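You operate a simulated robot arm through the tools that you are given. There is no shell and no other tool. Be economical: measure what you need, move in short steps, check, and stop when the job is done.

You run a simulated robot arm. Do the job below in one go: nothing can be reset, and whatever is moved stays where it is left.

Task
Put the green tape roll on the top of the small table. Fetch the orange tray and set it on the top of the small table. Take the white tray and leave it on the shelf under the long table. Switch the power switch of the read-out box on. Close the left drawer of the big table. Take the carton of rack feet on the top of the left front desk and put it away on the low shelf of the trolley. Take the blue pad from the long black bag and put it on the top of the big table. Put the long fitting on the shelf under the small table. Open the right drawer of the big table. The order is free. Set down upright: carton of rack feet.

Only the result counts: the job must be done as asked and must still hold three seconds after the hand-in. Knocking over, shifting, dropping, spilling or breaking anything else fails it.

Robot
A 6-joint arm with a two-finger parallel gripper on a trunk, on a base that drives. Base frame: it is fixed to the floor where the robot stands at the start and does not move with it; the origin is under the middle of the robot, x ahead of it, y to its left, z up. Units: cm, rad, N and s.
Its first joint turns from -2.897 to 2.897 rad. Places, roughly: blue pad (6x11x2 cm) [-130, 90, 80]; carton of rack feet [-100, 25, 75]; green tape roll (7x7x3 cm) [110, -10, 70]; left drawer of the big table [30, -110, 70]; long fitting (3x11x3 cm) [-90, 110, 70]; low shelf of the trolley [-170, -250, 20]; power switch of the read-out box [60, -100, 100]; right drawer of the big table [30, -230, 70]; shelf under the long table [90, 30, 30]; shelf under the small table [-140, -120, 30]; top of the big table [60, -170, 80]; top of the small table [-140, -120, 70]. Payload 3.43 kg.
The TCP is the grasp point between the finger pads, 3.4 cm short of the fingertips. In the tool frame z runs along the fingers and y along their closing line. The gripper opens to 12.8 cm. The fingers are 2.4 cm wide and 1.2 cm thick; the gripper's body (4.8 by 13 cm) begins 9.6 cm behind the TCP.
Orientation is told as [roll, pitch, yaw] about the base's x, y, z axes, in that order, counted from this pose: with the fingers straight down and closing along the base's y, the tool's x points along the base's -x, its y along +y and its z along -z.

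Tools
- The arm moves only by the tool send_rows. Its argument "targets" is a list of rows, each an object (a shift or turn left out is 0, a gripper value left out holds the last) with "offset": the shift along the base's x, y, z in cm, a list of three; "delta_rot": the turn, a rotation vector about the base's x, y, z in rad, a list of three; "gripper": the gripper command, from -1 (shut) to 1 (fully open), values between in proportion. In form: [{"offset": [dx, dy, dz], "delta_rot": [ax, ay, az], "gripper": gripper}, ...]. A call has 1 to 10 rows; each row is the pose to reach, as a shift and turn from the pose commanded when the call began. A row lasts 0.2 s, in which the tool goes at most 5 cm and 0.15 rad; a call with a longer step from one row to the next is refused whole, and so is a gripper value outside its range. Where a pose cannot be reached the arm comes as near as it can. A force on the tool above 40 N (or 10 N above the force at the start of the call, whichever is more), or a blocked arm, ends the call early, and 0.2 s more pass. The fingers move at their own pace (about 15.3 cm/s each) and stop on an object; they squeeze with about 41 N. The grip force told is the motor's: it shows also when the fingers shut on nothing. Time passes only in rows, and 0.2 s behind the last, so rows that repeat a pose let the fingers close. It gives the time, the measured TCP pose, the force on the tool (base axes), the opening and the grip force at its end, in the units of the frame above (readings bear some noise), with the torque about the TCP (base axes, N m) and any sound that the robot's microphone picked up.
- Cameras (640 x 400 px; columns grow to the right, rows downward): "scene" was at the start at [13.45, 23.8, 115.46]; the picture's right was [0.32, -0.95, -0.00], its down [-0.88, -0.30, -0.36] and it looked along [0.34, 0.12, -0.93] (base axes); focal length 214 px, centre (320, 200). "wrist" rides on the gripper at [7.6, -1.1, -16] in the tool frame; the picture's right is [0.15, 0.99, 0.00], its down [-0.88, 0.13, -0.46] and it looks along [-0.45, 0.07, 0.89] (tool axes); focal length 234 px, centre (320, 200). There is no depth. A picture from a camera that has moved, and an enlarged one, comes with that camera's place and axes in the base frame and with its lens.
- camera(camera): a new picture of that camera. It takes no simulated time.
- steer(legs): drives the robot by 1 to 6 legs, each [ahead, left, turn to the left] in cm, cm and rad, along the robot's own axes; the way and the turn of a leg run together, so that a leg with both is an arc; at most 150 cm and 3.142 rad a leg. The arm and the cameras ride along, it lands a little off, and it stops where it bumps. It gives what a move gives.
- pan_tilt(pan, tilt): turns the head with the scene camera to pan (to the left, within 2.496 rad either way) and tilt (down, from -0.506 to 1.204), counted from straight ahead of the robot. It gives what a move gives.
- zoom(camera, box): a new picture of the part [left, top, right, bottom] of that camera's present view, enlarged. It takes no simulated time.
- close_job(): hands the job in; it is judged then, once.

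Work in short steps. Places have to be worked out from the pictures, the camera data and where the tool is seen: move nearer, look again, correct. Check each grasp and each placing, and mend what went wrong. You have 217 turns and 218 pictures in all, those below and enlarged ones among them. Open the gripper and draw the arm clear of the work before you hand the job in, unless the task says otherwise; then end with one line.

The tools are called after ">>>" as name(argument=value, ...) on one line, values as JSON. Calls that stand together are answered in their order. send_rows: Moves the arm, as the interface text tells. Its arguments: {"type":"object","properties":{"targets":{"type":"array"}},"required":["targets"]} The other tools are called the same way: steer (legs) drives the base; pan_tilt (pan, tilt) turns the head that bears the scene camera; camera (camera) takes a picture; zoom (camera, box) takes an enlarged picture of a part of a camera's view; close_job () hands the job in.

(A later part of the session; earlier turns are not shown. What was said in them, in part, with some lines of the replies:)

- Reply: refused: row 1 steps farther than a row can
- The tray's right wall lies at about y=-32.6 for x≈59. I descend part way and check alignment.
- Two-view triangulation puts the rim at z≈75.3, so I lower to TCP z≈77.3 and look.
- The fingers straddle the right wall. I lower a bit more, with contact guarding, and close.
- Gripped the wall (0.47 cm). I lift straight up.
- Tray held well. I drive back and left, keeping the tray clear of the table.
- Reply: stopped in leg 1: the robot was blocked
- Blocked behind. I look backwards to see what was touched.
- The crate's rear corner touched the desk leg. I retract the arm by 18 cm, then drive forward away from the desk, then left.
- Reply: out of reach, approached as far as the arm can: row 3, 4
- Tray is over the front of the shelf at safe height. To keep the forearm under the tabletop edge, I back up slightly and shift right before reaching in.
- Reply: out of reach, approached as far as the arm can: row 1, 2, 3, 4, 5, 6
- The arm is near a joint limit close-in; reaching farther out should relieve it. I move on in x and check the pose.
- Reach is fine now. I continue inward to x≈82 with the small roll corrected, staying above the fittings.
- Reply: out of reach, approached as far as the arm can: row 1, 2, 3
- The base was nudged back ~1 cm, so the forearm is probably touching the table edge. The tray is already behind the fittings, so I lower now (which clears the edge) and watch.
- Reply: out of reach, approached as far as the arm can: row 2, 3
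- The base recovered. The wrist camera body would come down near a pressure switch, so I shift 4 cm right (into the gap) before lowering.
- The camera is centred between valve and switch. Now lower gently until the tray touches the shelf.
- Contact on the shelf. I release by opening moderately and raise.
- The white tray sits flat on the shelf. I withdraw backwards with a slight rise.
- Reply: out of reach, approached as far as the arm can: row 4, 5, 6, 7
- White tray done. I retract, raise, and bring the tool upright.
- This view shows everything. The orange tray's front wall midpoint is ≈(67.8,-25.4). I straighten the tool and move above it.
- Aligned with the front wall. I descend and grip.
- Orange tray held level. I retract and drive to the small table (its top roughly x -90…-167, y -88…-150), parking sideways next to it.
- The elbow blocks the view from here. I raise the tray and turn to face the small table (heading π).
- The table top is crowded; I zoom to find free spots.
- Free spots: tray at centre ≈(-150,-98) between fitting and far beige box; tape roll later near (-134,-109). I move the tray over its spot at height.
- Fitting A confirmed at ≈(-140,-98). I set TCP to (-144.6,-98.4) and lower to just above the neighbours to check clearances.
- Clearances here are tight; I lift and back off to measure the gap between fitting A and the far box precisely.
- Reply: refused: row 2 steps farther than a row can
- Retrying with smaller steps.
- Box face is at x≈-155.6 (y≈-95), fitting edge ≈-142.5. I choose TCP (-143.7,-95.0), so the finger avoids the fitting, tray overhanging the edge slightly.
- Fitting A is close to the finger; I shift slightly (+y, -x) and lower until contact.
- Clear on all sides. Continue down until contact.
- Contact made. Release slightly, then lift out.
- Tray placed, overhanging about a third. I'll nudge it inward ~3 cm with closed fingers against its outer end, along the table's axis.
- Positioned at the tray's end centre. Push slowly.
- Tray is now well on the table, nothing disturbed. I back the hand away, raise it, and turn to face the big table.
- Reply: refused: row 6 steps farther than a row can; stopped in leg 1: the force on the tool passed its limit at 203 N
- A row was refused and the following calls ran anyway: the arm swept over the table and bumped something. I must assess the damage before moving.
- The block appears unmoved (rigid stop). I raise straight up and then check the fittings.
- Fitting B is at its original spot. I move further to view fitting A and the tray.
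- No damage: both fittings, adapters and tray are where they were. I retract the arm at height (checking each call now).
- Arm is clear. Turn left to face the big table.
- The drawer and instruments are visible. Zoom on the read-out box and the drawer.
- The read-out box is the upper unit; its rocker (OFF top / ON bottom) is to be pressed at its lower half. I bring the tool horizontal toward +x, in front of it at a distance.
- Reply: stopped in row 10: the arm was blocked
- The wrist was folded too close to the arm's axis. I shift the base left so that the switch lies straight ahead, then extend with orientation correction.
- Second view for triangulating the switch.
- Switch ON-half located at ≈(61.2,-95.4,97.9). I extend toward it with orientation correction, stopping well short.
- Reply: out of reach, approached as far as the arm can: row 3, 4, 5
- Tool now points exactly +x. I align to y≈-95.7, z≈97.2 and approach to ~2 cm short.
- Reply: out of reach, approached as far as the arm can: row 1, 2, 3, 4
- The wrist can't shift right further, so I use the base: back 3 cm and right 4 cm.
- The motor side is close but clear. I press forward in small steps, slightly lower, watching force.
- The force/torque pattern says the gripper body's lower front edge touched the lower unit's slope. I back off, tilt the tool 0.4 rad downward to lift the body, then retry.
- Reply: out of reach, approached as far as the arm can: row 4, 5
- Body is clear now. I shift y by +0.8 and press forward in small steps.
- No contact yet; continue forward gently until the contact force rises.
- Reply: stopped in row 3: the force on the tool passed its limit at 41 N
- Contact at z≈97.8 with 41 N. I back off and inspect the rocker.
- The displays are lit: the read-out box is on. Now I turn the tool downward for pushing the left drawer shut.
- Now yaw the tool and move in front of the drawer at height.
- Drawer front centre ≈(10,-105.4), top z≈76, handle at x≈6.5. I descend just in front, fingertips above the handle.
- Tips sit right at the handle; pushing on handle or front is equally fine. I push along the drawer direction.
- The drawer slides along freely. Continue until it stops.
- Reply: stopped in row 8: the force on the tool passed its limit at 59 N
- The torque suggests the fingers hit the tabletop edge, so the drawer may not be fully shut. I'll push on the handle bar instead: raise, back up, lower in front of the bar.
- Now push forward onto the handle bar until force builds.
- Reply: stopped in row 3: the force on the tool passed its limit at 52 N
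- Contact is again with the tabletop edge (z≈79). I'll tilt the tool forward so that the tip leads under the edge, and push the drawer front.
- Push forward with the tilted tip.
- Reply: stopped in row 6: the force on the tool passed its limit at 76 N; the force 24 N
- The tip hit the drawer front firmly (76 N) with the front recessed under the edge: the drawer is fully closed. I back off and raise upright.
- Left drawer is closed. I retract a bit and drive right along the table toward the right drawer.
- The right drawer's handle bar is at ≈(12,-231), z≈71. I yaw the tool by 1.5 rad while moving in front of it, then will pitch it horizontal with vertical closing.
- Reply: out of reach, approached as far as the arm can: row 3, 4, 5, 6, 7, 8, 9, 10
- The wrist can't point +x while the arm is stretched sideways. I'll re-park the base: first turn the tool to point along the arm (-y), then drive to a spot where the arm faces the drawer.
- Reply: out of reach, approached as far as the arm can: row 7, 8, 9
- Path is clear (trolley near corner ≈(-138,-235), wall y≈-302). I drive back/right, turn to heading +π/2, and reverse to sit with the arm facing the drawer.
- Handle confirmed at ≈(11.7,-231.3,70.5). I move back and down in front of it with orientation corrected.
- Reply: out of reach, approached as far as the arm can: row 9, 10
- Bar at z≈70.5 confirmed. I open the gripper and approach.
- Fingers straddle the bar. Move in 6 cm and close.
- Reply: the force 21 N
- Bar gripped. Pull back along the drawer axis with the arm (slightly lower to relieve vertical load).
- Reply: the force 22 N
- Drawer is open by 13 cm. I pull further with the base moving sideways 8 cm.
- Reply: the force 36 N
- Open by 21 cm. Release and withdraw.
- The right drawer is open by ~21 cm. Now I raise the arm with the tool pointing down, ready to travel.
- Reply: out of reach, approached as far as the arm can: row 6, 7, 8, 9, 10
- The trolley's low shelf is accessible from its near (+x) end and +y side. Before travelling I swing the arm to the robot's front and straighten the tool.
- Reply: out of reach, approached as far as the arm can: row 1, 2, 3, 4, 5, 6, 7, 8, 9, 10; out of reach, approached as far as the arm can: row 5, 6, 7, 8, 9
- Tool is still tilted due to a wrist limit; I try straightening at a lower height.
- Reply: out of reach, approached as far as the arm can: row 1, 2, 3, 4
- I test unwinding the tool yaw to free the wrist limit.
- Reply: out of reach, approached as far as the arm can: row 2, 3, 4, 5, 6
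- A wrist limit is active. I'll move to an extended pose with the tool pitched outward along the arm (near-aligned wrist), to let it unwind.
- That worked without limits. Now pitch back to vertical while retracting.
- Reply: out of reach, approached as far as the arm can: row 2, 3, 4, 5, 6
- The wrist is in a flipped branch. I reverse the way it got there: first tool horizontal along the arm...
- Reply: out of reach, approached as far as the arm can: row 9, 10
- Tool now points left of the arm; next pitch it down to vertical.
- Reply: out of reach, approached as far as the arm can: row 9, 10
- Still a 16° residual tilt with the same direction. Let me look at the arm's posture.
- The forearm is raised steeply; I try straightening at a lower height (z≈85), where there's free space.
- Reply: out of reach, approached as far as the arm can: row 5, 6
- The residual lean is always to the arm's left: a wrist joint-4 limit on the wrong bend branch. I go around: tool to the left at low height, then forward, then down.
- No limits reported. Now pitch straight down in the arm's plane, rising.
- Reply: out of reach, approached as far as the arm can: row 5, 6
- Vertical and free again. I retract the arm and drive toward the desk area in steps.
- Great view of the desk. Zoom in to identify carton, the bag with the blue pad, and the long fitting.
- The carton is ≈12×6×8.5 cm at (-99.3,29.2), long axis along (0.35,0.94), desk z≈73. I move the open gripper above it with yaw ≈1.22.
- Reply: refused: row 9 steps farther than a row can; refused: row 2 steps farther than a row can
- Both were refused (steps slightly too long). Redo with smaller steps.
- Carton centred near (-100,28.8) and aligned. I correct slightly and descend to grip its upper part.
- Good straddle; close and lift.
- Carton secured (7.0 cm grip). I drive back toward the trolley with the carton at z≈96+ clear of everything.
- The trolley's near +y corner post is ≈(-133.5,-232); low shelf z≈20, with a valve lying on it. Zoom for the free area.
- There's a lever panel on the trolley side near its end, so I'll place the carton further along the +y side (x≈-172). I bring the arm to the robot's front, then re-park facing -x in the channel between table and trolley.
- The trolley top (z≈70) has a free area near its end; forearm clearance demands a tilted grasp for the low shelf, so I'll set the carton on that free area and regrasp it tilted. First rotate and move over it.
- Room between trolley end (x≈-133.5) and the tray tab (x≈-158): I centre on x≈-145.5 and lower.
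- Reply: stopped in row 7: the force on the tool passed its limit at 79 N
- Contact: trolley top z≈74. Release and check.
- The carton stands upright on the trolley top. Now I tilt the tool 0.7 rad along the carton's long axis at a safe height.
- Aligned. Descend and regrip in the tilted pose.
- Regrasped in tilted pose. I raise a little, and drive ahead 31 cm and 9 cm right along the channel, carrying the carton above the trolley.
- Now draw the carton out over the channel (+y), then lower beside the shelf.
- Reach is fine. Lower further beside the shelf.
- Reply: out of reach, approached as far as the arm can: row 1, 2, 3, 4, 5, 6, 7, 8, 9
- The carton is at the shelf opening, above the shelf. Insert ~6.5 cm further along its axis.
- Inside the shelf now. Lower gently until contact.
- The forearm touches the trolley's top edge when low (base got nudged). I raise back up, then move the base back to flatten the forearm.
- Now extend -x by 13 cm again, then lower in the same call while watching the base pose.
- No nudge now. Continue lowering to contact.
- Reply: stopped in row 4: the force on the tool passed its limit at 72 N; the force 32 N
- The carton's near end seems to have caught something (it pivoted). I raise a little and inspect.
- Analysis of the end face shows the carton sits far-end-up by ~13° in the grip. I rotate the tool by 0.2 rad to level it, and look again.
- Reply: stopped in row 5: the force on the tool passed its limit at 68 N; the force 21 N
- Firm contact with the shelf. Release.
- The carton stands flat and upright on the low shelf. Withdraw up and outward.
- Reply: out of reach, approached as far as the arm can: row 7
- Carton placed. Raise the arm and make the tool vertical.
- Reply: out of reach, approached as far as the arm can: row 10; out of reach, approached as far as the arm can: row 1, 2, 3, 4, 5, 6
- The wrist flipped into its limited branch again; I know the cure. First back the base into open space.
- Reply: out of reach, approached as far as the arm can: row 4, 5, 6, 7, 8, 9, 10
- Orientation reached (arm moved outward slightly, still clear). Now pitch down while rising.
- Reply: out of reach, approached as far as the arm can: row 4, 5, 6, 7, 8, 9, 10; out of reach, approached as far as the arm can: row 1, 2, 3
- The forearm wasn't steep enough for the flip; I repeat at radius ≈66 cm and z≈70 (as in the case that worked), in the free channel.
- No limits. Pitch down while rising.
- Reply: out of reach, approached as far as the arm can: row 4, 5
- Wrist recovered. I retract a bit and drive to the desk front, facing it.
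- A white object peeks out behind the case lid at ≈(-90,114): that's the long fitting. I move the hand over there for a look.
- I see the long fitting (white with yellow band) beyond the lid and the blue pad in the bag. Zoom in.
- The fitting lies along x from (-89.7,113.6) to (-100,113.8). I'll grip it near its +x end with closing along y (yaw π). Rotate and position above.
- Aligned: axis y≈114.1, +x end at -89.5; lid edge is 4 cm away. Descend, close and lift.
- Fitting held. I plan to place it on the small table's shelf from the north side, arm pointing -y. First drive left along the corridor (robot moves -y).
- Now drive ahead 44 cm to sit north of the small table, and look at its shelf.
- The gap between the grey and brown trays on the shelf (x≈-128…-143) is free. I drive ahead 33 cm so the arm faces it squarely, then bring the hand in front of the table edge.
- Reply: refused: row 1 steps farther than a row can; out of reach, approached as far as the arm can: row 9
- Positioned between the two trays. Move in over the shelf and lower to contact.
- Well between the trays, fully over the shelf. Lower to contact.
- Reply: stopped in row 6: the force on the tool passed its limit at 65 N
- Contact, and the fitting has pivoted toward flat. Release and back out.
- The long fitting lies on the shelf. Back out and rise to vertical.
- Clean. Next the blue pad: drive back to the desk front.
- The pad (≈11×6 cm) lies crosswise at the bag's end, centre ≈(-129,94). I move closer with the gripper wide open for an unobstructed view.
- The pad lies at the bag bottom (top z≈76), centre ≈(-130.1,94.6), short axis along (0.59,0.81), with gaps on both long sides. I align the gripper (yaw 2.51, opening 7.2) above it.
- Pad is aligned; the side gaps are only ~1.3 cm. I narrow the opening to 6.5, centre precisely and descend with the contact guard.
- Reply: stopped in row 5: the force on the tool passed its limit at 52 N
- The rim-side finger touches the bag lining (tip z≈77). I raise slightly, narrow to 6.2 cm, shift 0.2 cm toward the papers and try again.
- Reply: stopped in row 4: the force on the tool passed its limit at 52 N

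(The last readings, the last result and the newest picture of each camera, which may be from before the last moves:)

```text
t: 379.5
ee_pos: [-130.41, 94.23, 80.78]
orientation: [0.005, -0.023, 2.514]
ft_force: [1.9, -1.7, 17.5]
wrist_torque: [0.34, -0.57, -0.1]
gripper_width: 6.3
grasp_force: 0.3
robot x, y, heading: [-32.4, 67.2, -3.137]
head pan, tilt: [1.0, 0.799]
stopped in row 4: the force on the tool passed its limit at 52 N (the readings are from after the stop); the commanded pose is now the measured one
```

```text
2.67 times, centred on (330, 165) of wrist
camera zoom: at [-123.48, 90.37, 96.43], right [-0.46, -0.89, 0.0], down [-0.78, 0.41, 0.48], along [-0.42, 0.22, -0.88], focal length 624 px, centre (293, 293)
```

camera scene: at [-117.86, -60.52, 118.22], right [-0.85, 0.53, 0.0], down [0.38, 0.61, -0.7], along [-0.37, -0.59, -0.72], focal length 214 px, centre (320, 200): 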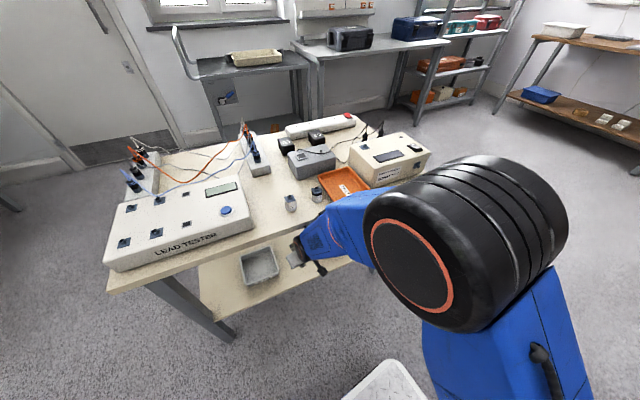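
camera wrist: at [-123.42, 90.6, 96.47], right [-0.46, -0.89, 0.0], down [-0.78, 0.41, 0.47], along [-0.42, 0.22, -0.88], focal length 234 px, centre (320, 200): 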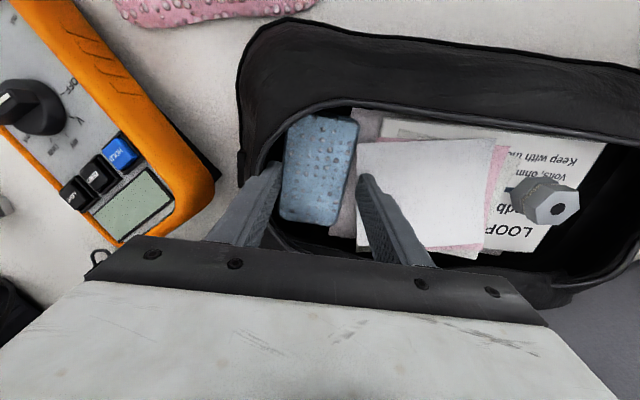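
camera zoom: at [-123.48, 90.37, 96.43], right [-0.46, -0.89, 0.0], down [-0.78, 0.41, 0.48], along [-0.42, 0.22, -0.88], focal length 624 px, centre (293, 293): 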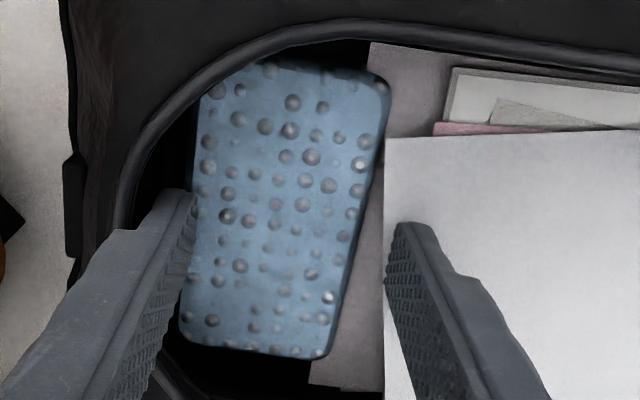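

Now clear: the left finger sits on the pad's edge while the right has 1.1 cm spare. I shift 0.35 cm toward the rim with opening 6.8 and retry.

>>> send_rows(targets=[{"offset": [0, 0, 1.2], "gripper": 0.0625}, {"offset": [0.22, 0.3, 1.2], "gripper": 0.0625}, {"offset": [0.22, 0.3, 0.2], "gripper": 0.0625}, {"offset": [0.22, 0.3, -0.9], "gripper": 0.0625}, {"offset": [0.22, 0.3, -1.8], "gripper": 0.0625}, {"offset": [0.22, 0.3, -2.6], "gripper": 0.0625}])

>>> zoom(camera="wrist", box=[220, 90, 440, 240])

```text
t: 380.8
ee_pos: [-130.36, 94.4, 79.1]
orientation: [0.008, -0.03, 2.515]
ft_force: [6.9, -2.5, 12.5]
wrist_torque: [0.23, -0.67, -0.28]
gripper_width: 6.78
grasp_force: 0.1
robot x, y, heading: [-31.73, 67.22, -3.138]
head pan, tilt: [1.0, 0.799]
stopped in row 6: the force on the tool passed its limit at 50 N (the readings are from after the stop); the commanded pose is now the measured one
```

```text
2.67 times, centred on (330, 165) of wrist
camera zoom: at [-123.26, 90.68, 94.71], right [-0.46, -0.89, 0.0], down [-0.78, 0.41, 0.48], along [-0.43, 0.22, -0.88], focal length 624 px, centre (293, 293)
```

zoom: 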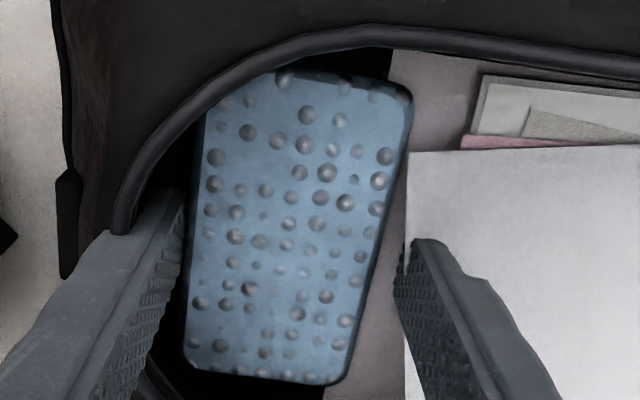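

The tips are now beside the pad, at z≈75.7. Try closing.

>>> send_rows(targets=[{"gripper": -0.1}, {"gripper": -0.3}, {"gripper": -0.6}, {"gripper": -1}, {"gripper": -1}])

>>> zoom(camera="wrist", box=[220, 90, 440, 240])

```text
t: 382.0
ee_pos: [-130.52, 94.49, 79.03]
orientation: [0.006, -0.031, 2.514]
ft_force: [0.3, 11.7, 28.0]
wrist_torque: [0.97, -0.78, 0.3]
gripper_width: 5.77
grasp_force: 41.4
robot x, y, heading: [-32.35, 67.26, -3.137]
head pan, tilt: [1.0, 0.799]
```

```text
2.67 times, centred on (330, 165) of wrist
camera zoom: at [-123.27, 90.74, 94.69], right [-0.46, -0.89, 0.0], down [-0.78, 0.4, 0.48], along [-0.43, 0.22, -0.88], focal length 624 px, centre (293, 293)
```

zoom: 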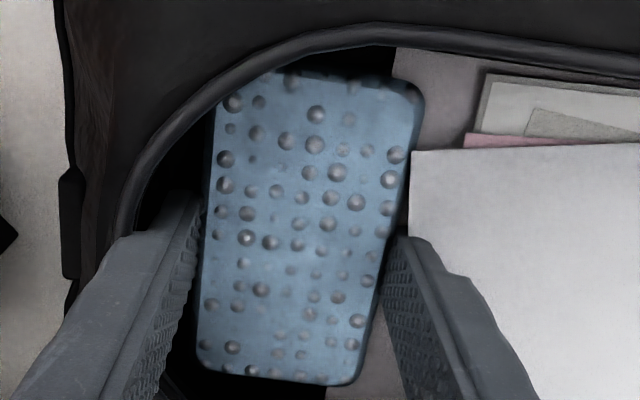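

Gripped at 5.77 cm. Lift slowly.

>>> send_rows(targets=[{"offset": [0, 0, 1]}, {"offset": [0, 0, 3]}, {"offset": [0, 0, 6]}, {"offset": [0, 0, 10]}, {"offset": [0, 0, 14.5]}, {"offset": [0, 0, 19]}, {"offset": [0, 0, 23.5]}, {"offset": [0, 0, 28]}])

>>> camera(camera="wrist")

```text
t: 383.8
ee_pos: [-130.52, 94.49, 106.87]
orientation: [0.006, -0.03, 2.515]
ft_force: [0.9, -0.2, 0.0]
wrist_torque: [0.02, 0.03, -0.01]
gripper_width: 5.8
grasp_force: 40.7
robot x, y, heading: [-32.02, 67.13, -3.139]
head pan, tilt: [1.0, 0.799]
```

```text
26 pictures are left
camera wrist: at [-123.38, 90.72, 122.68], right [-0.46, -0.89, 0.0], down [-0.78, 0.4, 0.48], along [-0.43, 0.22, -0.88], focal length 234 px, centre (320, 200)
```

wrist: 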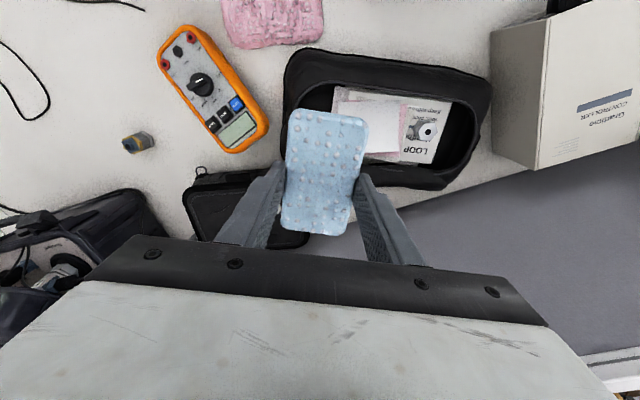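

Pad held, bag undisturbed. I retract the arm and drive to the big table's right part, turning to face it.

>>> send_rows(targets=[{"offset": [4.5, -2, 0]}, {"offset": [9, -4, 0]}, {"offset": [13.5, -6, 0]}, {"offset": [18, -8, 0]}, {"offset": [22.5, -10, 0]}, {"offset": [27, -12, 0]}, {"offset": [31, -14, 0]}])

>>> steer(legs=[[0, 130, 0], [0, 0, 3.13], [-7, -101, 0]])

```text
t: 385.4
ee_pos: [-99.46, 80.54, 106.94]
orientation: [0.005, -0.028, 2.513]
ft_force: [-1.4, -0.4, 0.1]
wrist_torque: [-0.03, -0.1, -0.01]
gripper_width: 5.8
grasp_force: 40.9
robot x, y, heading: [-32.4, 67.02, -3.139]
head pan, tilt: [1.0, 0.799]
```

```text
t: 401.6
ee_pos: [34.69, -113.09, 106.99]
orientation: [0.009, -0.026, -0.598]
ft_force: [0.8, 3.2, 0.3]
wrist_torque: [0.07, -0.02, 0.14]
gripper_width: 5.79
grasp_force: 41.0
robot x, y, heading: [-32.95, -101.88, 0.026]
head pan, tilt: [1.0, 0.799]
stopped in leg 3: the force on the tool passed its limit at 63 N (the readings are from after the stop); the commanded pose is now the measured one
```

The hand bumped something on the big table while moving sideways. I stop and look.

>>> camera(camera="wrist")

>>> pan_tilt(pan=-0.2, tilt=0.4)

>>> camera(camera="scene")

```text
25 pictures are left
camera wrist: at [27.3, -109.77, 122.74], right [0.44, 0.9, 0.01], down [0.79, -0.39, 0.48], along [0.43, -0.2, -0.88], focal length 234 px, centre (320, 200)
```

wrist: 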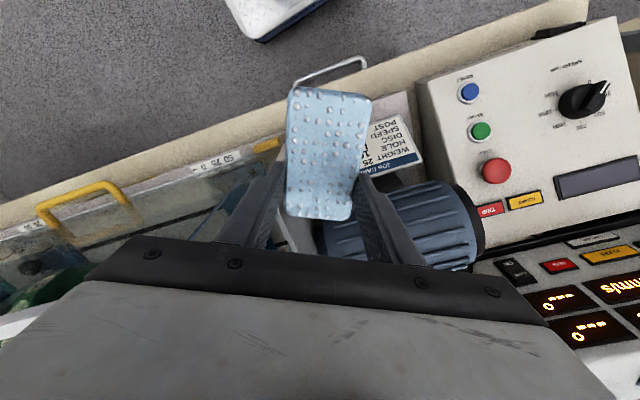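

```text
t: 403.0
ee_pos: [34.65, -113.28, 107.08]
orientation: [0.01, -0.026, -0.6]
ft_force: [1.8, 7.3, 0.4]
wrist_torque: [0.15, -0.03, 0.16]
gripper_width: 5.79
grasp_force: 40.8
robot x, y, heading: [-32.87, -101.47, 0.023]
head pan, tilt: [-0.201, 0.4]
```

```text
24 pictures are left
camera scene: at [-16.15, -80.99, 121.73], right [-0.17, -0.99, 0.0], down [-0.38, 0.07, -0.92], along [0.91, -0.16, -0.39], focal length 214 px, centre (320, 200)
```

scene: 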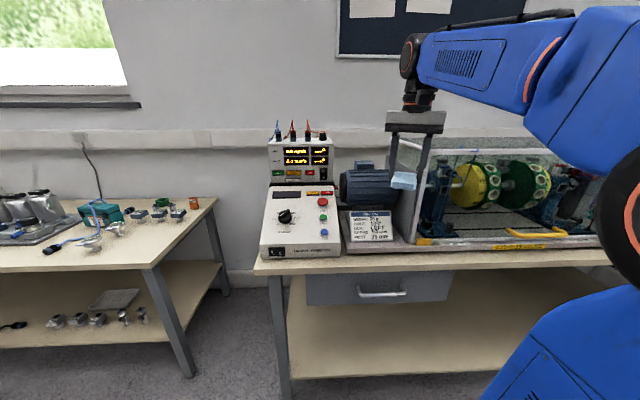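

It pressed on the glass housing's left side; nothing appears moved. I back off, then retract the arm clear of the table before continuing.

>>> steer(legs=[[0, 6, 0]])

>>> send_rows(targets=[{"offset": [-4.5, -1, 0]}, {"offset": [-9, -2, 0]}, {"offset": [-13.5, -3, 0]}, {"offset": [-18, -5, 0]}, {"offset": [-22.5, -7, 0]}, {"offset": [-27, -9, 0]}, {"offset": [-31, -11, 0]}])

```text
t: 403.9
ee_pos: [34.5, -107.11, 107.08]
orientation: [0.012, -0.026, -0.598]
ft_force: [-0.5, 0.3, -1.2]
wrist_torque: [0.02, 0.0, 0.01]
gripper_width: 5.78
grasp_force: 41.0
robot x, y, heading: [-32.96, -95.73, 0.029]
head pan, tilt: [-0.201, 0.4]
```

```text
t: 405.5
ee_pos: [3.39, -118.16, 107.09]
orientation: [0.011, -0.026, -0.596]
ft_force: [0.1, 0.3, -0.3]
wrist_torque: [0.04, -0.07, -0.03]
gripper_width: 5.76
grasp_force: 41.1
robot x, y, heading: [-33.33, -95.55, 0.027]
head pan, tilt: [-0.201, 0.4]
```

>>> steer(legs=[[-5, -72, -0.027]])

>>> send_rows(targets=[{"offset": [1, -2, 0], "delta_rot": [0, 0, -0.14]}, {"offset": [2, -4, 0], "delta_rot": [0, 0, -0.28]}, {"offset": [3, -6, 0], "delta_rot": [0, 0, -0.42]}, {"offset": [4, -8, 0], "delta_rot": [0, 0, -0.56]}, {"offset": [5, -10, 0], "delta_rot": [0, 0, -0.7]}, {"offset": [6, -12, 0], "delta_rot": [0, 0, -0.84]}, {"offset": [7, -14, 0], "delta_rot": [0, 0, -0.98]}, {"offset": [8, -16, 0], "delta_rot": [0, 0, -1.08]}])

>>> camera(camera="wrist")

```text
t: 409.5
ee_pos: [-1.56, -191.35, 107.0]
orientation: [0.01, -0.026, -0.634]
ft_force: [-0.7, 0.0, 0.0]
wrist_torque: [0.01, 0.0, 0.02]
gripper_width: 5.79
grasp_force: 41.0
robot x, y, heading: [-37.32, -167.53, -0.012]
head pan, tilt: [-0.201, 0.4]
```

```text
t: 411.3
ee_pos: [6.66, -207.3, 106.97]
orientation: [0.011, -0.026, -1.714]
ft_force: [-0.2, -0.1, -0.8]
wrist_torque: [-0.03, -0.02, -0.02]
gripper_width: 5.8
grasp_force: 40.9
robot x, y, heading: [-37.41, -167.46, -0.007]
head pan, tilt: [-0.201, 0.4]
```

```text
23 pictures are left
camera wrist: at [6.4, -199.28, 122.66], right [1.0, 0.0, 0.01], down [0.0, -0.88, 0.48], along [0.01, -0.48, -0.88], focal length 234 px, centre (320, 200)
```

wrist: 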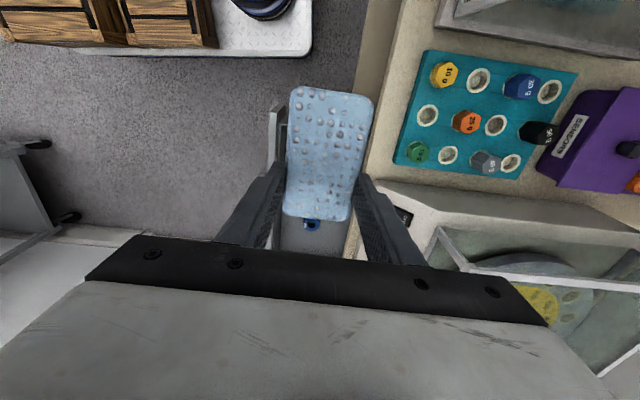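

The front strip before the teal tray is free (x≈16–22.5 at y≈-207). I'll set the pad there, long side along the edge: go to (17.3,-207.4) and lower.

>>> send_rows(targets=[{"offset": [3.5, 0, -3]}, {"offset": [7, 0, -6]}, {"offset": [10.6, -0.1, -9]}, {"offset": [10.6, -0.1, -13]}, {"offset": [10.6, -0.1, -16.5]}, {"offset": [10.6, -0.1, -19]}])

>>> camera(camera="wrist")

```text
t: 412.7
ee_pos: [17.16, -207.56, 88.0]
orientation: [0.011, -0.025, -1.712]
ft_force: [1.1, 0.6, 0.0]
wrist_torque: [-0.05, 0.02, -0.01]
gripper_width: 5.78
grasp_force: 40.7
robot x, y, heading: [-36.76, -167.51, -0.006]
head pan, tilt: [-0.201, 0.4]
```

```text
22 pictures are left
camera wrist: at [16.86, -199.48, 103.64], right [1.0, 0.01, 0.01], down [0.0, -0.88, 0.48], along [0.01, -0.48, -0.88], focal length 234 px, centre (320, 200)
```

wrist: 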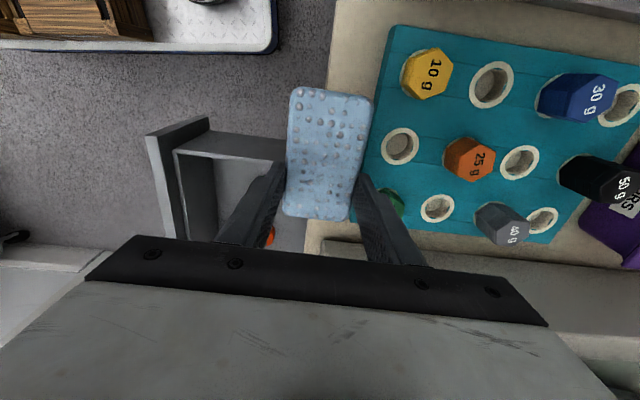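

The strip is too narrow for the fingers. The table's right end strip (~8 cm beside the control unit) is better. I raise, retract, and re-park further right and back (clear of the open drawer).

>>> send_rows(targets=[{"offset": [-1, 0, 4.5]}, {"offset": [-3, 0, 9], "delta_rot": [0, 0, 0.14]}, {"offset": [-6, 0, 12.5], "delta_rot": [0, 0, 0.28]}, {"offset": [-9, 0, 16], "delta_rot": [0, 0, 0.42]}, {"offset": [-12, 0, 19], "delta_rot": [0, 0, 0.56]}, {"offset": [-15, 0, 20], "delta_rot": [0, 0, 0.7]}, {"offset": [-18, 0, 20], "delta_rot": [0, 0, 0.84]}, {"offset": [-20, 0, 20], "delta_rot": [0, 0, 0.98]}, {"offset": [-20, 0, 20], "delta_rot": [0, 0, 1.12]}, {"offset": [-20, 0, 20], "delta_rot": [0, 0, 1.26]}])

>>> steer(legs=[[-22, 0, 0], [0, -60, 0]])

>>> send_rows(targets=[{"offset": [4, -0.5, 0], "delta_rot": [0, 0, 0.14]}, {"offset": [8, -1, 0], "delta_rot": [0, 0, 0.28]}, {"offset": [12, -1.5, 0], "delta_rot": [0, 0, 0.32]}, {"offset": [16, -2, 0], "delta_rot": [0, 0, 0.32]}, {"offset": [20, -2, 0], "delta_rot": [0, 0, 0.32]}, {"offset": [24, -2, 0], "delta_rot": [0, 0, 0.32]}, {"offset": [28, -2, 0], "delta_rot": [0, 0, 0.32]}])

>>> camera(camera="wrist")

```text
t: 414.9
ee_pos: [-2.93, -207.55, 108.02]
orientation: [0.012, -0.028, -0.45]
ft_force: [-1.0, 0.6, -0.7]
wrist_torque: [0.04, -0.02, -0.02]
gripper_width: 5.81
grasp_force: 40.9
robot x, y, heading: [-37.17, -167.75, -0.007]
head pan, tilt: [-0.201, 0.4]
```

```text
t: 416.5
ee_pos: [-22.07, -207.7, 108.16]
orientation: [0.008, -0.028, -0.461]
ft_force: [0.3, -0.1, 0.0]
wrist_torque: [0.02, -0.01, -0.03]
gripper_width: 5.8
grasp_force: 40.9
robot x, y, heading: [-56.09, -167.78, -0.012]
head pan, tilt: [-0.201, 0.4]
stopped in leg 1: the robot was blocked; the commanded pose is now the measured one
```

```text
t: 418.1
ee_pos: [6.02, -209.91, 108.21]
orientation: [0.009, -0.027, -0.14]
ft_force: [-0.6, 0.5, 0.0]
wrist_torque: [-0.07, -0.04, -0.01]
gripper_width: 5.75
grasp_force: 41.3
robot x, y, heading: [-56.02, -167.71, -0.012]
head pan, tilt: [-0.201, 0.4]
```

```text
21 pictures are left
camera wrist: at [-2.16, -209.96, 123.91], right [-0.01, 1.0, 0.0], down [0.88, 0.0, 0.48], along [0.48, 0.01, -0.88], focal length 234 px, centre (320, 200)
```

wrist: 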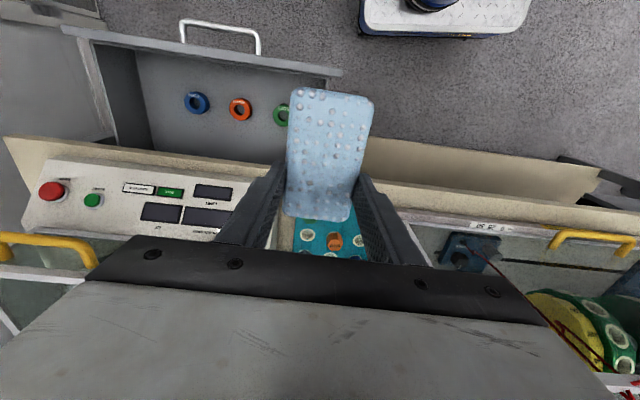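

The crates touched the small table's leg corner; I move forward off it, then right.

>>> steer(legs=[[2, 0, 0], [0, -58, 0]])

>>> camera(camera="wrist")

```text
t: 421.8
ee_pos: [7.62, -268.36, 108.19]
orientation: [0.007, -0.028, -0.137]
ft_force: [0.1, -0.1, -0.1]
wrist_torque: [0.02, -0.01, 0.02]
gripper_width: 5.8
grasp_force: 41.1
robot x, y, heading: [-54.51, -226.6, -0.01]
head pan, tilt: [-0.201, 0.4]
```

```text
20 pictures are left
camera wrist: at [-0.59, -268.54, 123.86], right [-0.01, 1.0, 0.0], down [0.88, 0.01, 0.48], along [0.48, 0.01, -0.88], focal length 234 px, centre (320, 200)
```

wrist: 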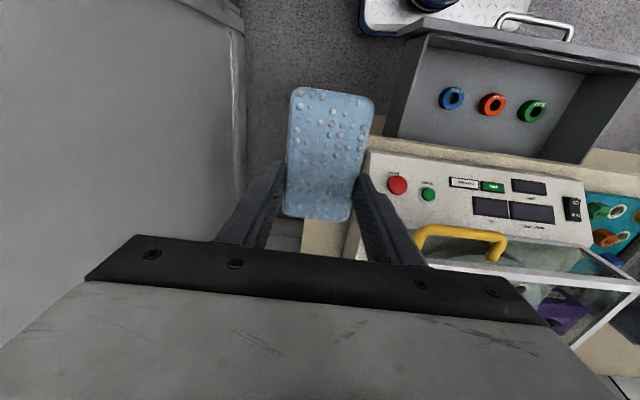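

The strip at the table's right end spans y≈-272…-262 at x≈28. I move above (28,-267.4) and lower.

>>> send_rows(targets=[{"offset": [4.5, 0.2, -1]}, {"offset": [9, 0.4, -2]}, {"offset": [13.5, 0.6, -4]}, {"offset": [17.5, 0.8, -6]}, {"offset": [20.4, 0.9, -9]}, {"offset": [20.4, 0.9, -13.5]}, {"offset": [20.4, 0.9, -17]}])

>>> camera(camera="wrist")

```text
t: 423.4
ee_pos: [27.9, -267.39, 91.05]
orientation: [0.008, -0.03, -0.137]
ft_force: [0.1, 0.0, -0.6]
wrist_torque: [-0.02, -0.03, 0.01]
gripper_width: 5.78
grasp_force: 41.4
robot x, y, heading: [-54.52, -226.73, -0.009]
head pan, tilt: [-0.201, 0.4]
```

```text
19 pictures are left
camera wrist: at [19.75, -267.65, 106.8], right [-0.01, 1.0, 0.0], down [0.88, 0.01, 0.48], along [0.48, 0.01, -0.88], focal length 234 px, centre (320, 200)
```

wrist: 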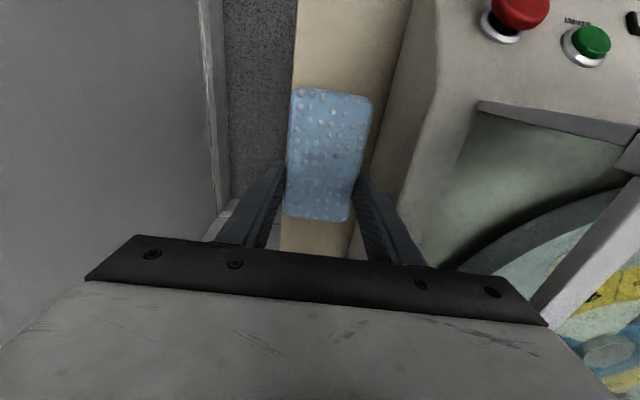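

The strip is 11 cm wide here; I shift 1.2 cm inward and lower to contact.

>>> send_rows(targets=[{"offset": [0, 1.2, -3]}, {"offset": [0, 1.2, -5]}, {"offset": [0, 1.2, -6.5]}, {"offset": [0, 1.2, -7.5]}, {"offset": [0, 1.2, -8.5]}, {"offset": [0, 1.2, -9.5]}])

>>> camera(camera="wrist")

```text
t: 424.6
ee_pos: [28.02, -266.5, 83.45]
orientation: [0.002, -0.039, -0.135]
ft_force: [-1.8, 1.0, 14.2]
wrist_torque: [-0.34, 0.48, -0.22]
gripper_width: 5.78
grasp_force: 41.3
robot x, y, heading: [-54.21, -226.25, -0.004]
head pan, tilt: [-0.201, 0.4]
stopped in row 6: the force on the tool passed its limit at 55 N (the readings are from after the stop); the commanded pose is now the measured one
```

```text
18 pictures are left
camera wrist: at [19.74, -266.38, 99.05], right [-0.01, 1.0, 0.0], down [0.87, 0.01, 0.49], along [0.49, 0.0, -0.87], focal length 234 px, centre (320, 200)
```

wrist: 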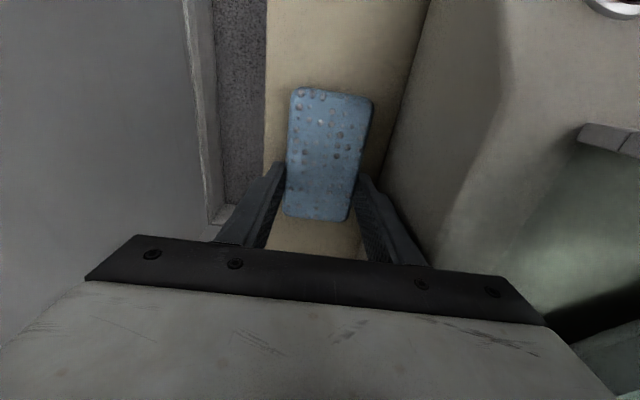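

Contact at TCP z≈83.5; the pad is entirely over the tabletop. Release and raise.

>>> send_rows(targets=[{"gripper": 0.0}, {"gripper": 0.06}, {"gripper": 0.06}, {"offset": [0, 0, 2], "gripper": 0.06}, {"offset": [0, 0, 6], "gripper": 0.06}, {"offset": [0, 0, 10], "gripper": 0.06}, {"offset": [-1, 0, 14], "gripper": 0.06}, {"offset": [-3, 0, 18], "gripper": 0.06}, {"offset": [-6, 0, 21.5], "gripper": 0.06}, {"offset": [-9, 0, 25], "gripper": 0.06}])

>>> camera(camera="wrist")

```text
t: 426.8
ee_pos: [19.08, -266.36, 108.23]
orientation: [0.005, -0.035, -0.134]
ft_force: [1.6, -1.1, -0.4]
wrist_torque: [0.05, 0.03, 0.02]
gripper_width: 6.78
grasp_force: 0.2
robot x, y, heading: [-54.52, -226.44, -0.012]
head pan, tilt: [-0.201, 0.4]
```

```text
17 pictures are left
camera wrist: at [10.82, -266.42, 123.89], right [-0.01, 1.0, 0.0], down [0.87, 0.01, 0.49], along [0.49, 0.01, -0.87], focal length 234 px, centre (320, 200)
```

wrist: 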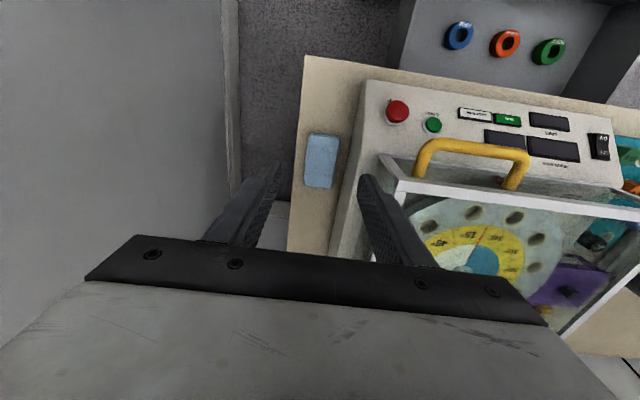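

The blue pad rests on the big table. Now the last item, the green tape roll at ≈(105,-14.4). I retract the arm and drive to the long table.

>>> send_rows(targets=[{"offset": [-4.5, 1.5, 0]}, {"offset": [-9, 3, 0]}, {"offset": [-13.5, 4.5, 0]}, {"offset": [-18, 6, 0]}, {"offset": [-22.5, 8, 0]}, {"offset": [-27, 10, 0]}, {"offset": [-30, 13, 0]}])

>>> steer(legs=[[0, 36, 0], [16, 60, 0], [0, 110, 0], [43, 15, 0]])

```text
t: 428.4
ee_pos: [-10.75, -253.27, 108.17]
orientation: [0.005, -0.035, -0.135]
ft_force: [0.4, -0.6, -0.4]
wrist_torque: [0.04, 0.04, 0.03]
gripper_width: 6.76
grasp_force: 0.0
robot x, y, heading: [-54.08, -227.01, -0.008]
head pan, tilt: [-0.201, 0.4]
```

```text
t: 441.4
ee_pos: [49.73, -32.19, 108.32]
orientation: [0.002, -0.037, -0.131]
ft_force: [0.4, 0.3, 0.3]
wrist_torque: [-0.02, 0.02, 0.01]
gripper_width: 6.79
grasp_force: 0.0
robot x, y, heading: [5.92, -5.49, -0.003]
head pan, tilt: [-0.201, 0.4]
```

>>> send_rows(targets=[{"offset": [4.5, 1.5, 0], "delta_rot": [0, 0, 0.145], "gripper": 0.45}, {"offset": [9, 3, 0], "delta_rot": [0, 0, 0.29], "gripper": 0.45}, {"offset": [13.5, 4.5, 0], "delta_rot": [0, 0, 0.435], "gripper": 0.45}, {"offset": [18, 6, 0], "delta_rot": [0, 0, 0.58], "gripper": 0.45}, {"offset": [22.5, 7.5, 0], "delta_rot": [0, 0, 0.725], "gripper": 0.45}, {"offset": [27, 9, 0], "delta_rot": [0, 0, 0.87], "gripper": 0.45}, {"offset": [31.5, 10.5, 0], "delta_rot": [0, 0, 1.015], "gripper": 0.45}, {"offset": [36, 12, 0], "delta_rot": [0, 0, 1.16], "gripper": 0.45}, {"offset": [40.5, 13.5, 0], "delta_rot": [0, 0, 1.305], "gripper": 0.45}, {"offset": [45, 15, -1], "delta_rot": [0, 0, 1.45], "gripper": 0.45}])

>>> send_rows(targets=[{"offset": [3.5, 1, -3], "delta_rot": [0, 0.035, 0.13]}, {"offset": [7, 2, -6], "delta_rot": [0, 0.035, 0.13]}, {"offset": [10, 2.7, -9], "delta_rot": [0, 0.035, 0.13]}])

>>> camera(camera="wrist")

```text
t: 443.6
ee_pos: [94.63, -16.98, 107.46]
orientation: [0.002, -0.036, 1.32]
ft_force: [-0.3, -0.5, 1.1]
wrist_torque: [0.01, -0.12, 0.0]
gripper_width: 9.29
grasp_force: 0.1
robot x, y, heading: [6.23, -5.19, -0.006]
head pan, tilt: [-0.201, 0.4]
```

```text
t: 444.4
ee_pos: [104.74, -14.57, 98.38]
orientation: [0.037, -0.029, 1.449]
ft_force: [-0.2, -0.5, -0.4]
wrist_torque: [0.01, -0.1, -0.02]
gripper_width: 9.32
grasp_force: 0.0
robot x, y, heading: [5.8, -5.37, -0.0]
head pan, tilt: [-0.201, 0.4]
```

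```text
16 pictures are left
camera wrist: at [105.43, -22.71, 113.98], right [-1.0, -0.03, 0.03], down [-0.01, 0.87, 0.49], along [-0.04, 0.49, -0.87], focal length 234 px, centre (320, 200)
```

wrist: 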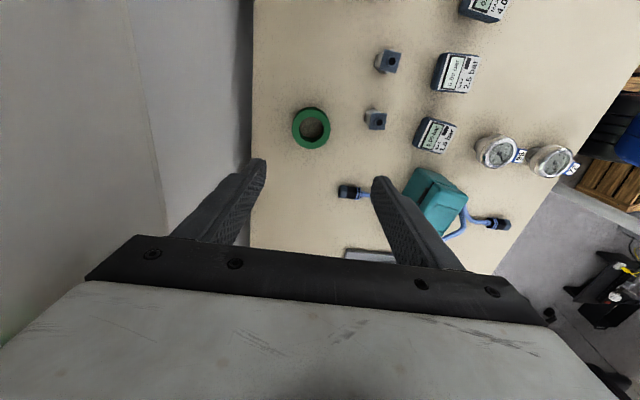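

Tape roll confirmed at (105.3,-14.4). Descend, grip, and lift.

>>> send_rows(targets=[{"offset": [0.5, 0.15, -4.5], "delta_rot": [-0.033, -0.033, 0]}, {"offset": [0.5, 0.15, -9], "delta_rot": [-0.033, -0.033, 0]}, {"offset": [0.5, 0.15, -13.5], "delta_rot": [-0.033, -0.033, 0]}, {"offset": [0.5, 0.15, -18], "delta_rot": [-0.033, -0.033, 0]}, {"offset": [0.5, 0.15, -21.2], "delta_rot": [-0.033, -0.033, 0]}])

>>> send_rows(targets=[{"gripper": 0.2}, {"gripper": 0}, {"gripper": -0.5}, {"gripper": -1}, {"gripper": -1}])

>>> send_rows(targets=[{"offset": [0, 0, 2]}, {"offset": [0, 0, 6]}, {"offset": [0, 0, 10.5]}, {"offset": [0, 0, 15]}, {"offset": [0, 0, 19.5]}, {"offset": [0, 0, 24]}, {"offset": [0, 0, 28]}])

>>> camera(camera="wrist")

```text
t: 445.6
ee_pos: [105.19, -14.21, 77.04]
orientation: [0.001, -0.001, 1.448]
ft_force: [-0.4, 0.2, 0.4]
wrist_torque: [-0.02, -0.02, -0.01]
gripper_width: 9.26
grasp_force: 0.0
robot x, y, heading: [5.91, -5.7, -0.006]
head pan, tilt: [-0.201, 0.4]
```

```text
t: 446.8
ee_pos: [105.29, -14.16, 77.0]
orientation: [0.002, -0.002, 1.449]
ft_force: [0.3, -0.3, 0.4]
wrist_torque: [-0.04, 0.02, -0.03]
gripper_width: 5.99
grasp_force: 40.9
robot x, y, heading: [5.86, -5.41, -0.003]
head pan, tilt: [-0.201, 0.4]
```

```text
t: 448.4
ee_pos: [105.05, -14.32, 105.05]
orientation: [0.003, -0.001, 1.447]
ft_force: [-0.4, -0.2, 0.1]
wrist_torque: [0.0, -0.02, -0.01]
gripper_width: 6.02
grasp_force: 41.1
robot x, y, heading: [6.09, -5.62, -0.003]
head pan, tilt: [-0.201, 0.4]
```

```text
15 pictures are left
camera wrist: at [105.34, -22.01, 120.9], right [-1.0, -0.03, 0.0], down [-0.02, 0.89, 0.46], along [-0.01, 0.46, -0.89], focal length 234 px, centre (320, 200)
```

wrist: 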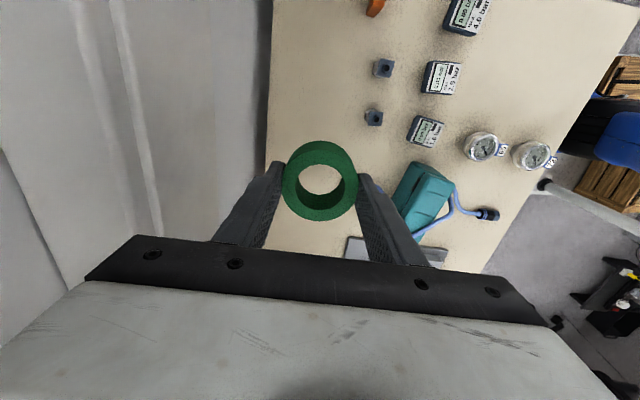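

Tape held. Retract the arm and drive to the small table, facing it.

>>> send_rows(targets=[{"offset": [-4.9, -0.5, 0]}, {"offset": [-9.8, -1, 0]}, {"offset": [-14.7, -1.5, 0]}, {"offset": [-19.5, -2, 0]}, {"offset": [-24.3, -2.5, 0]}, {"offset": [-29.1, -3, 0]}, {"offset": [-33.9, -3.5, 0]}, {"offset": [-38.7, -4, 0]}, {"offset": [-43.5, -4.5, 0]}, {"offset": [-48.3, -5, 0]}])

>>> steer(legs=[[-36, 0, 0], [0, -35, 0], [0, 0, 3.138], [4, 73, 0]])

```text
t: 450.6
ee_pos: [57.11, -19.08, 105.03]
orientation: [0.003, -0.001, 1.448]
ft_force: [-0.7, -0.3, -0.8]
wrist_torque: [0.02, 0.07, 0.01]
gripper_width: 6.03
grasp_force: 40.5
robot x, y, heading: [6.12, -5.34, -0.002]
head pan, tilt: [-0.201, 0.4]
```

```text
t: 465.8
ee_pos: [-85.45, -99.66, 105.15]
orientation: [0.002, -0.004, -1.689]
ft_force: [0.5, -0.3, -0.5]
wrist_torque: [-0.03, -0.02, -0.01]
gripper_width: 5.95
grasp_force: 40.7
robot x, y, heading: [-34.55, -113.23, -3.137]
head pan, tilt: [-0.201, 0.4]
```

Now rotate the tool (closing along the table's width) while moving above the free spot.

>>> send_rows(targets=[{"offset": [-4, -0.5, 0], "delta_rot": [0, 0, -0.148]}, {"offset": [-8, -1, 0], "delta_rot": [0, 0, -0.296]}, {"offset": [-12, -1.5, 0], "delta_rot": [0, 0, -0.444]}, {"offset": [-16, -2, 0], "delta_rot": [0, 0, -0.592]}, {"offset": [-20, -2.5, 0], "delta_rot": [0, 0, -0.74]}, {"offset": [-24, -3, 0], "delta_rot": [0, 0, -0.888]}, {"offset": [-28, -4, 0], "delta_rot": [0, 0, -1.036]}, {"offset": [-32, -5, 0], "delta_rot": [0, 0, -1.184]}, {"offset": [-36, -6, 0], "delta_rot": [0, 0, -1.332]}, {"offset": [-40, -7, 0], "delta_rot": [0, 0, -1.48]}])

>>> camera(camera="wrist")

```text
t: 467.9
ee_pos: [-125.42, -106.49, 105.07]
orientation: [0.002, -0.002, 3.114]
ft_force: [1.3, -0.6, -0.8]
wrist_torque: [0.0, 0.07, -0.01]
gripper_width: 5.98
grasp_force: 41.2
robot x, y, heading: [-34.13, -112.83, -3.142]
head pan, tilt: [-0.201, 0.4]
```

```text
14 pictures are left
camera wrist: at [-117.79, -105.64, 121.08], right [0.12, -0.99, 0.0], down [-0.88, -0.1, 0.46], along [-0.46, -0.06, -0.89], focal length 234 px, centre (320, 200)
```

wrist: 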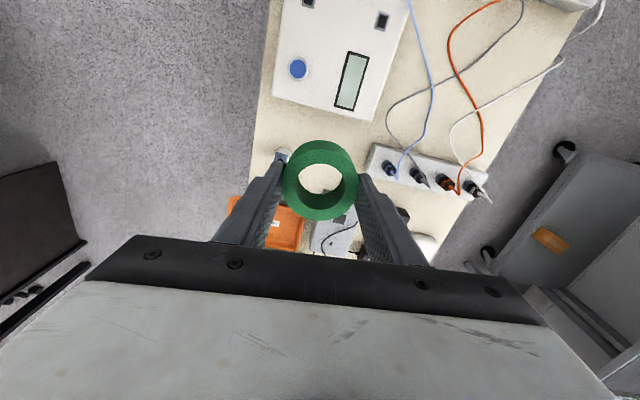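

Free rectangle found: x≈-125.5…-139.5, y≈-102…-116.5. I centre at (-132.5,-109.2) and lower.

>>> send_rows(targets=[{"offset": [-3.5, -1.4, -1]}, {"offset": [-7.1, -2.7, -3]}, {"offset": [-7.1, -2.7, -7.5]}, {"offset": [-7.1, -2.7, -12]}, {"offset": [-7.1, -2.7, -16.5]}, {"offset": [-7.1, -2.7, -20]}])

>>> camera(camera="wrist")

>>> pan_tilt(pan=-0.1, tilt=0.7)

>>> zoom(camera="scene", box=[260, 80, 440, 220])

```text
t: 469.4
ee_pos: [-132.58, -109.32, 85.29]
orientation: [0.002, -0.001, 3.114]
ft_force: [-0.3, 0.6, -0.4]
wrist_torque: [0.03, 0.04, 0.01]
gripper_width: 5.97
grasp_force: 41.2
robot x, y, heading: [-34.6, -112.89, -3.137]
head pan, tilt: [-0.201, 0.4]
```

```text
13 pictures are left
camera wrist: at [-125.02, -108.52, 101.04], right [0.12, -0.99, 0.0], down [-0.88, -0.11, 0.46], along [-0.45, -0.06, -0.89], focal length 234 px, centre (320, 200)
```

wrist: 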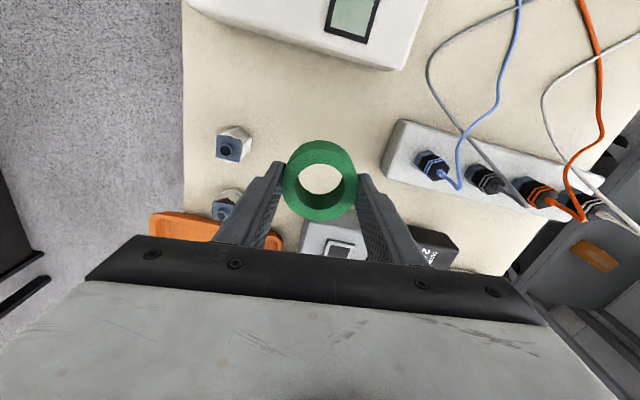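

```text
t: 470.1
ee_pos: [-132.65, -109.48, 85.15]
orientation: [0.001, 0.0, 3.115]
ft_force: [-0.4, 0.0, -1.1]
wrist_torque: [-0.01, -0.02, 0.0]
gripper_width: 5.97
grasp_force: 41.6
robot x, y, heading: [-34.34, -112.97, -3.14]
head pan, tilt: [-0.099, 0.7]
```

```text
2.86 times, centred on (350, 150) of scene
camera zoom: at [-50.55, -134.18, 119.06], right [0.1, 1.0, 0.0], down [0.64, -0.06, -0.77], along [-0.76, 0.07, -0.64], focal length 613 px, centre (234, 343)
```

zoom: 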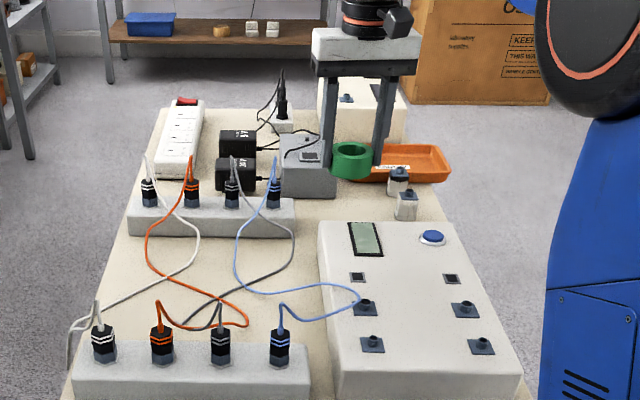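

Clearances look fine. Lower to contact.

>>> send_rows(targets=[{"offset": [0.6, 0.2, -3]}, {"offset": [0.6, 0.2, -5.5]}, {"offset": [0.6, 0.2, -7]}, {"offset": [0.6, 0.2, -7.8]}, {"offset": [0.6, 0.2, -8.4]}, {"offset": [0.6, 0.2, -9]}])

>>> camera(camera="wrist")

```text
t: 471.6
ee_pos: [-131.92, -109.03, 76.43]
orientation: [0.001, -0.007, 3.115]
ft_force: [-4.3, 1.7, 38.9]
wrist_torque: [1.21, -0.25, 0.32]
gripper_width: 5.99
grasp_force: 41.2
robot x, y, heading: [-34.08, -113.0, -3.141]
head pan, tilt: [-0.099, 0.7]
```

```text
11 pictures are left
camera wrist: at [-124.28, -108.24, 92.26], right [0.12, -0.99, 0.0], down [-0.88, -0.11, 0.46], along [-0.46, -0.06, -0.89], focal length 234 px, centre (320, 200)
```

wrist: 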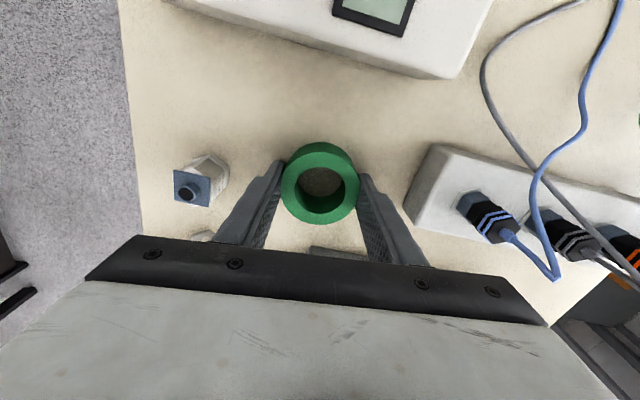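

Firm contact with the table. Release and raise straight up.

>>> send_rows(targets=[{"offset": [0, 0, 0.3], "gripper": 0}, {"offset": [0, 0, 0.3], "gripper": 0.15}, {"offset": [0, 0, 0.3], "gripper": 0.15}, {"offset": [0, 0, 3], "gripper": 0.15}, {"offset": [0, 0, 7], "gripper": 0.15}, {"offset": [0, 0, 11.5], "gripper": 0.15}, {"offset": [0, 0, 16], "gripper": 0.15}, {"offset": [0, 0, 20.5], "gripper": 0.15}, {"offset": [1, 0, 25], "gripper": 0.15}, {"offset": [3, 0, 29], "gripper": 0.15}])

>>> zoom(camera="scene", box=[240, 90, 440, 250])

```text
t: 473.8
ee_pos: [-129.02, -109.01, 104.98]
orientation: [0.0, 0.0, 3.117]
ft_force: [-0.2, -0.2, 0.2]
wrist_torque: [-0.06, -0.04, -0.02]
gripper_width: 7.38
grasp_force: 0.0
robot x, y, heading: [-34.43, -112.98, -3.136]
head pan, tilt: [-0.099, 0.7]
```

```text
2.50 times, centred on (340, 170) of scene
camera zoom: at [-50.57, -134.19, 119.05], right [0.1, 1.0, 0.0], down [0.64, -0.06, -0.76], along [-0.76, 0.07, -0.64], focal length 536 px, centre (270, 275)
```

zoom: 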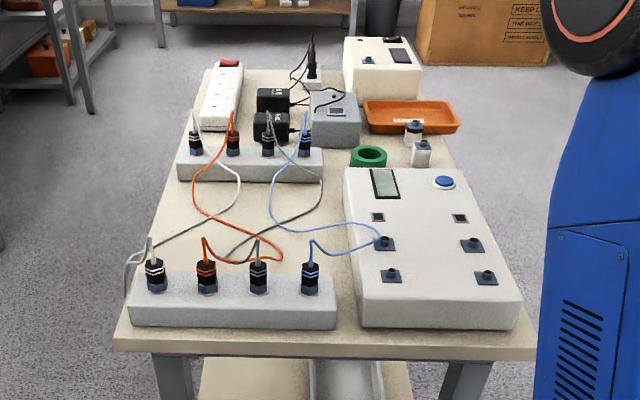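

Tape roll placed. I retract the arm and do a last check of the surroundings.

>>> send_rows(targets=[{"offset": [4.5, 0, 0.5]}, {"offset": [9, 0, 1]}, {"offset": [13.5, 0, 1.5]}, {"offset": [18, 0, 2]}, {"offset": [22.5, 0, 2]}, {"offset": [27, 0, 2]}, {"offset": [31, 0, 2]}])

>>> pan_tilt(pan=0.35, tilt=0.5)

>>> camera(camera="scene")

>>> pan_tilt(pan=2.4, tilt=0.5)

>>> camera(camera="scene")

```text
t: 475.4
ee_pos: [-98.12, -109.15, 106.83]
orientation: [0.003, 0.002, 3.116]
ft_force: [-0.7, 0.3, -0.7]
wrist_torque: [0.0, -0.09, 0.01]
gripper_width: 7.34
grasp_force: 0.0
robot x, y, heading: [-33.97, -112.7, -3.142]
head pan, tilt: [-0.099, 0.7]
```

```text
t: 476.2
ee_pos: [-98.04, -109.25, 107.14]
orientation: [0.001, -0.002, 3.115]
ft_force: [-0.3, -0.5, -0.3]
wrist_torque: [-0.01, 0.03, -0.01]
gripper_width: 7.34
grasp_force: 0.0
robot x, y, heading: [-34.33, -113.62, -3.138]
head pan, tilt: [0.351, 0.499]
```

```text
9 pictures are left
camera scene: at [-50.62, -138.15, 120.82], right [-0.34, 0.94, 0.0], down [0.45, 0.17, -0.88], along [-0.82, -0.3, -0.48], focal length 214 px, centre (320, 200)
```

scene: 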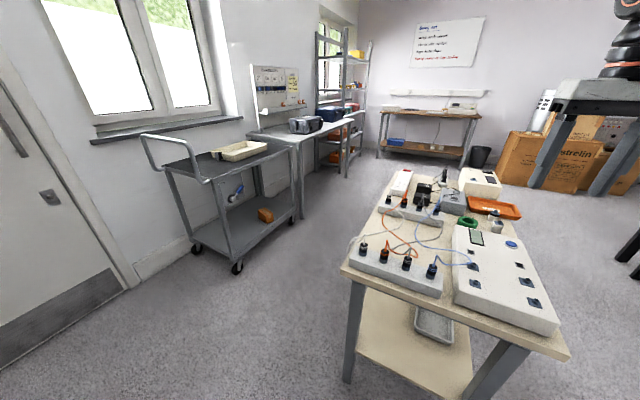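

```text
t: 478.2
ee_pos: [-98.02, -109.35, 107.02]
orientation: [0.001, -0.002, 3.116]
ft_force: [0.8, -0.5, -0.3]
wrist_torque: [0.01, -0.01, 0.02]
gripper_width: 7.35
grasp_force: 0.1
robot x, y, heading: [-34.11, -112.99, -3.138]
head pan, tilt: [2.4, 0.499]
```

```text
8 pictures are left
camera scene: at [-35.37, -141.15, 120.83], right [-0.67, -0.74, 0.0], down [-0.35, 0.32, -0.88], along [0.65, -0.59, -0.48], focal length 214 px, centre (320, 200)
```

scene: 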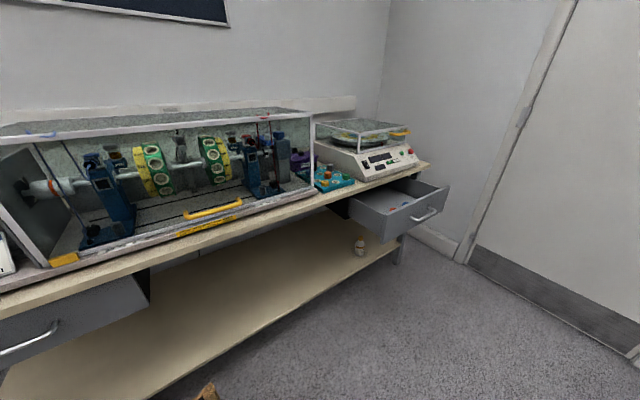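

Checks agree: left drawer closed (its bar stands out as far as the right one did when shut), right drawer open, carton upright on the trolley, everything else in place, gripper open and arm clear. I hand the job in.

>>> close_job()

```text
The job is handed in.
```

All nine tasks are done and the job is handed in, but the arm and base bumped the small table, the glass housing on the big table, the trolley and a desk leg on the way; nothing looked moved or knocked over in the pictures I took afterwards.
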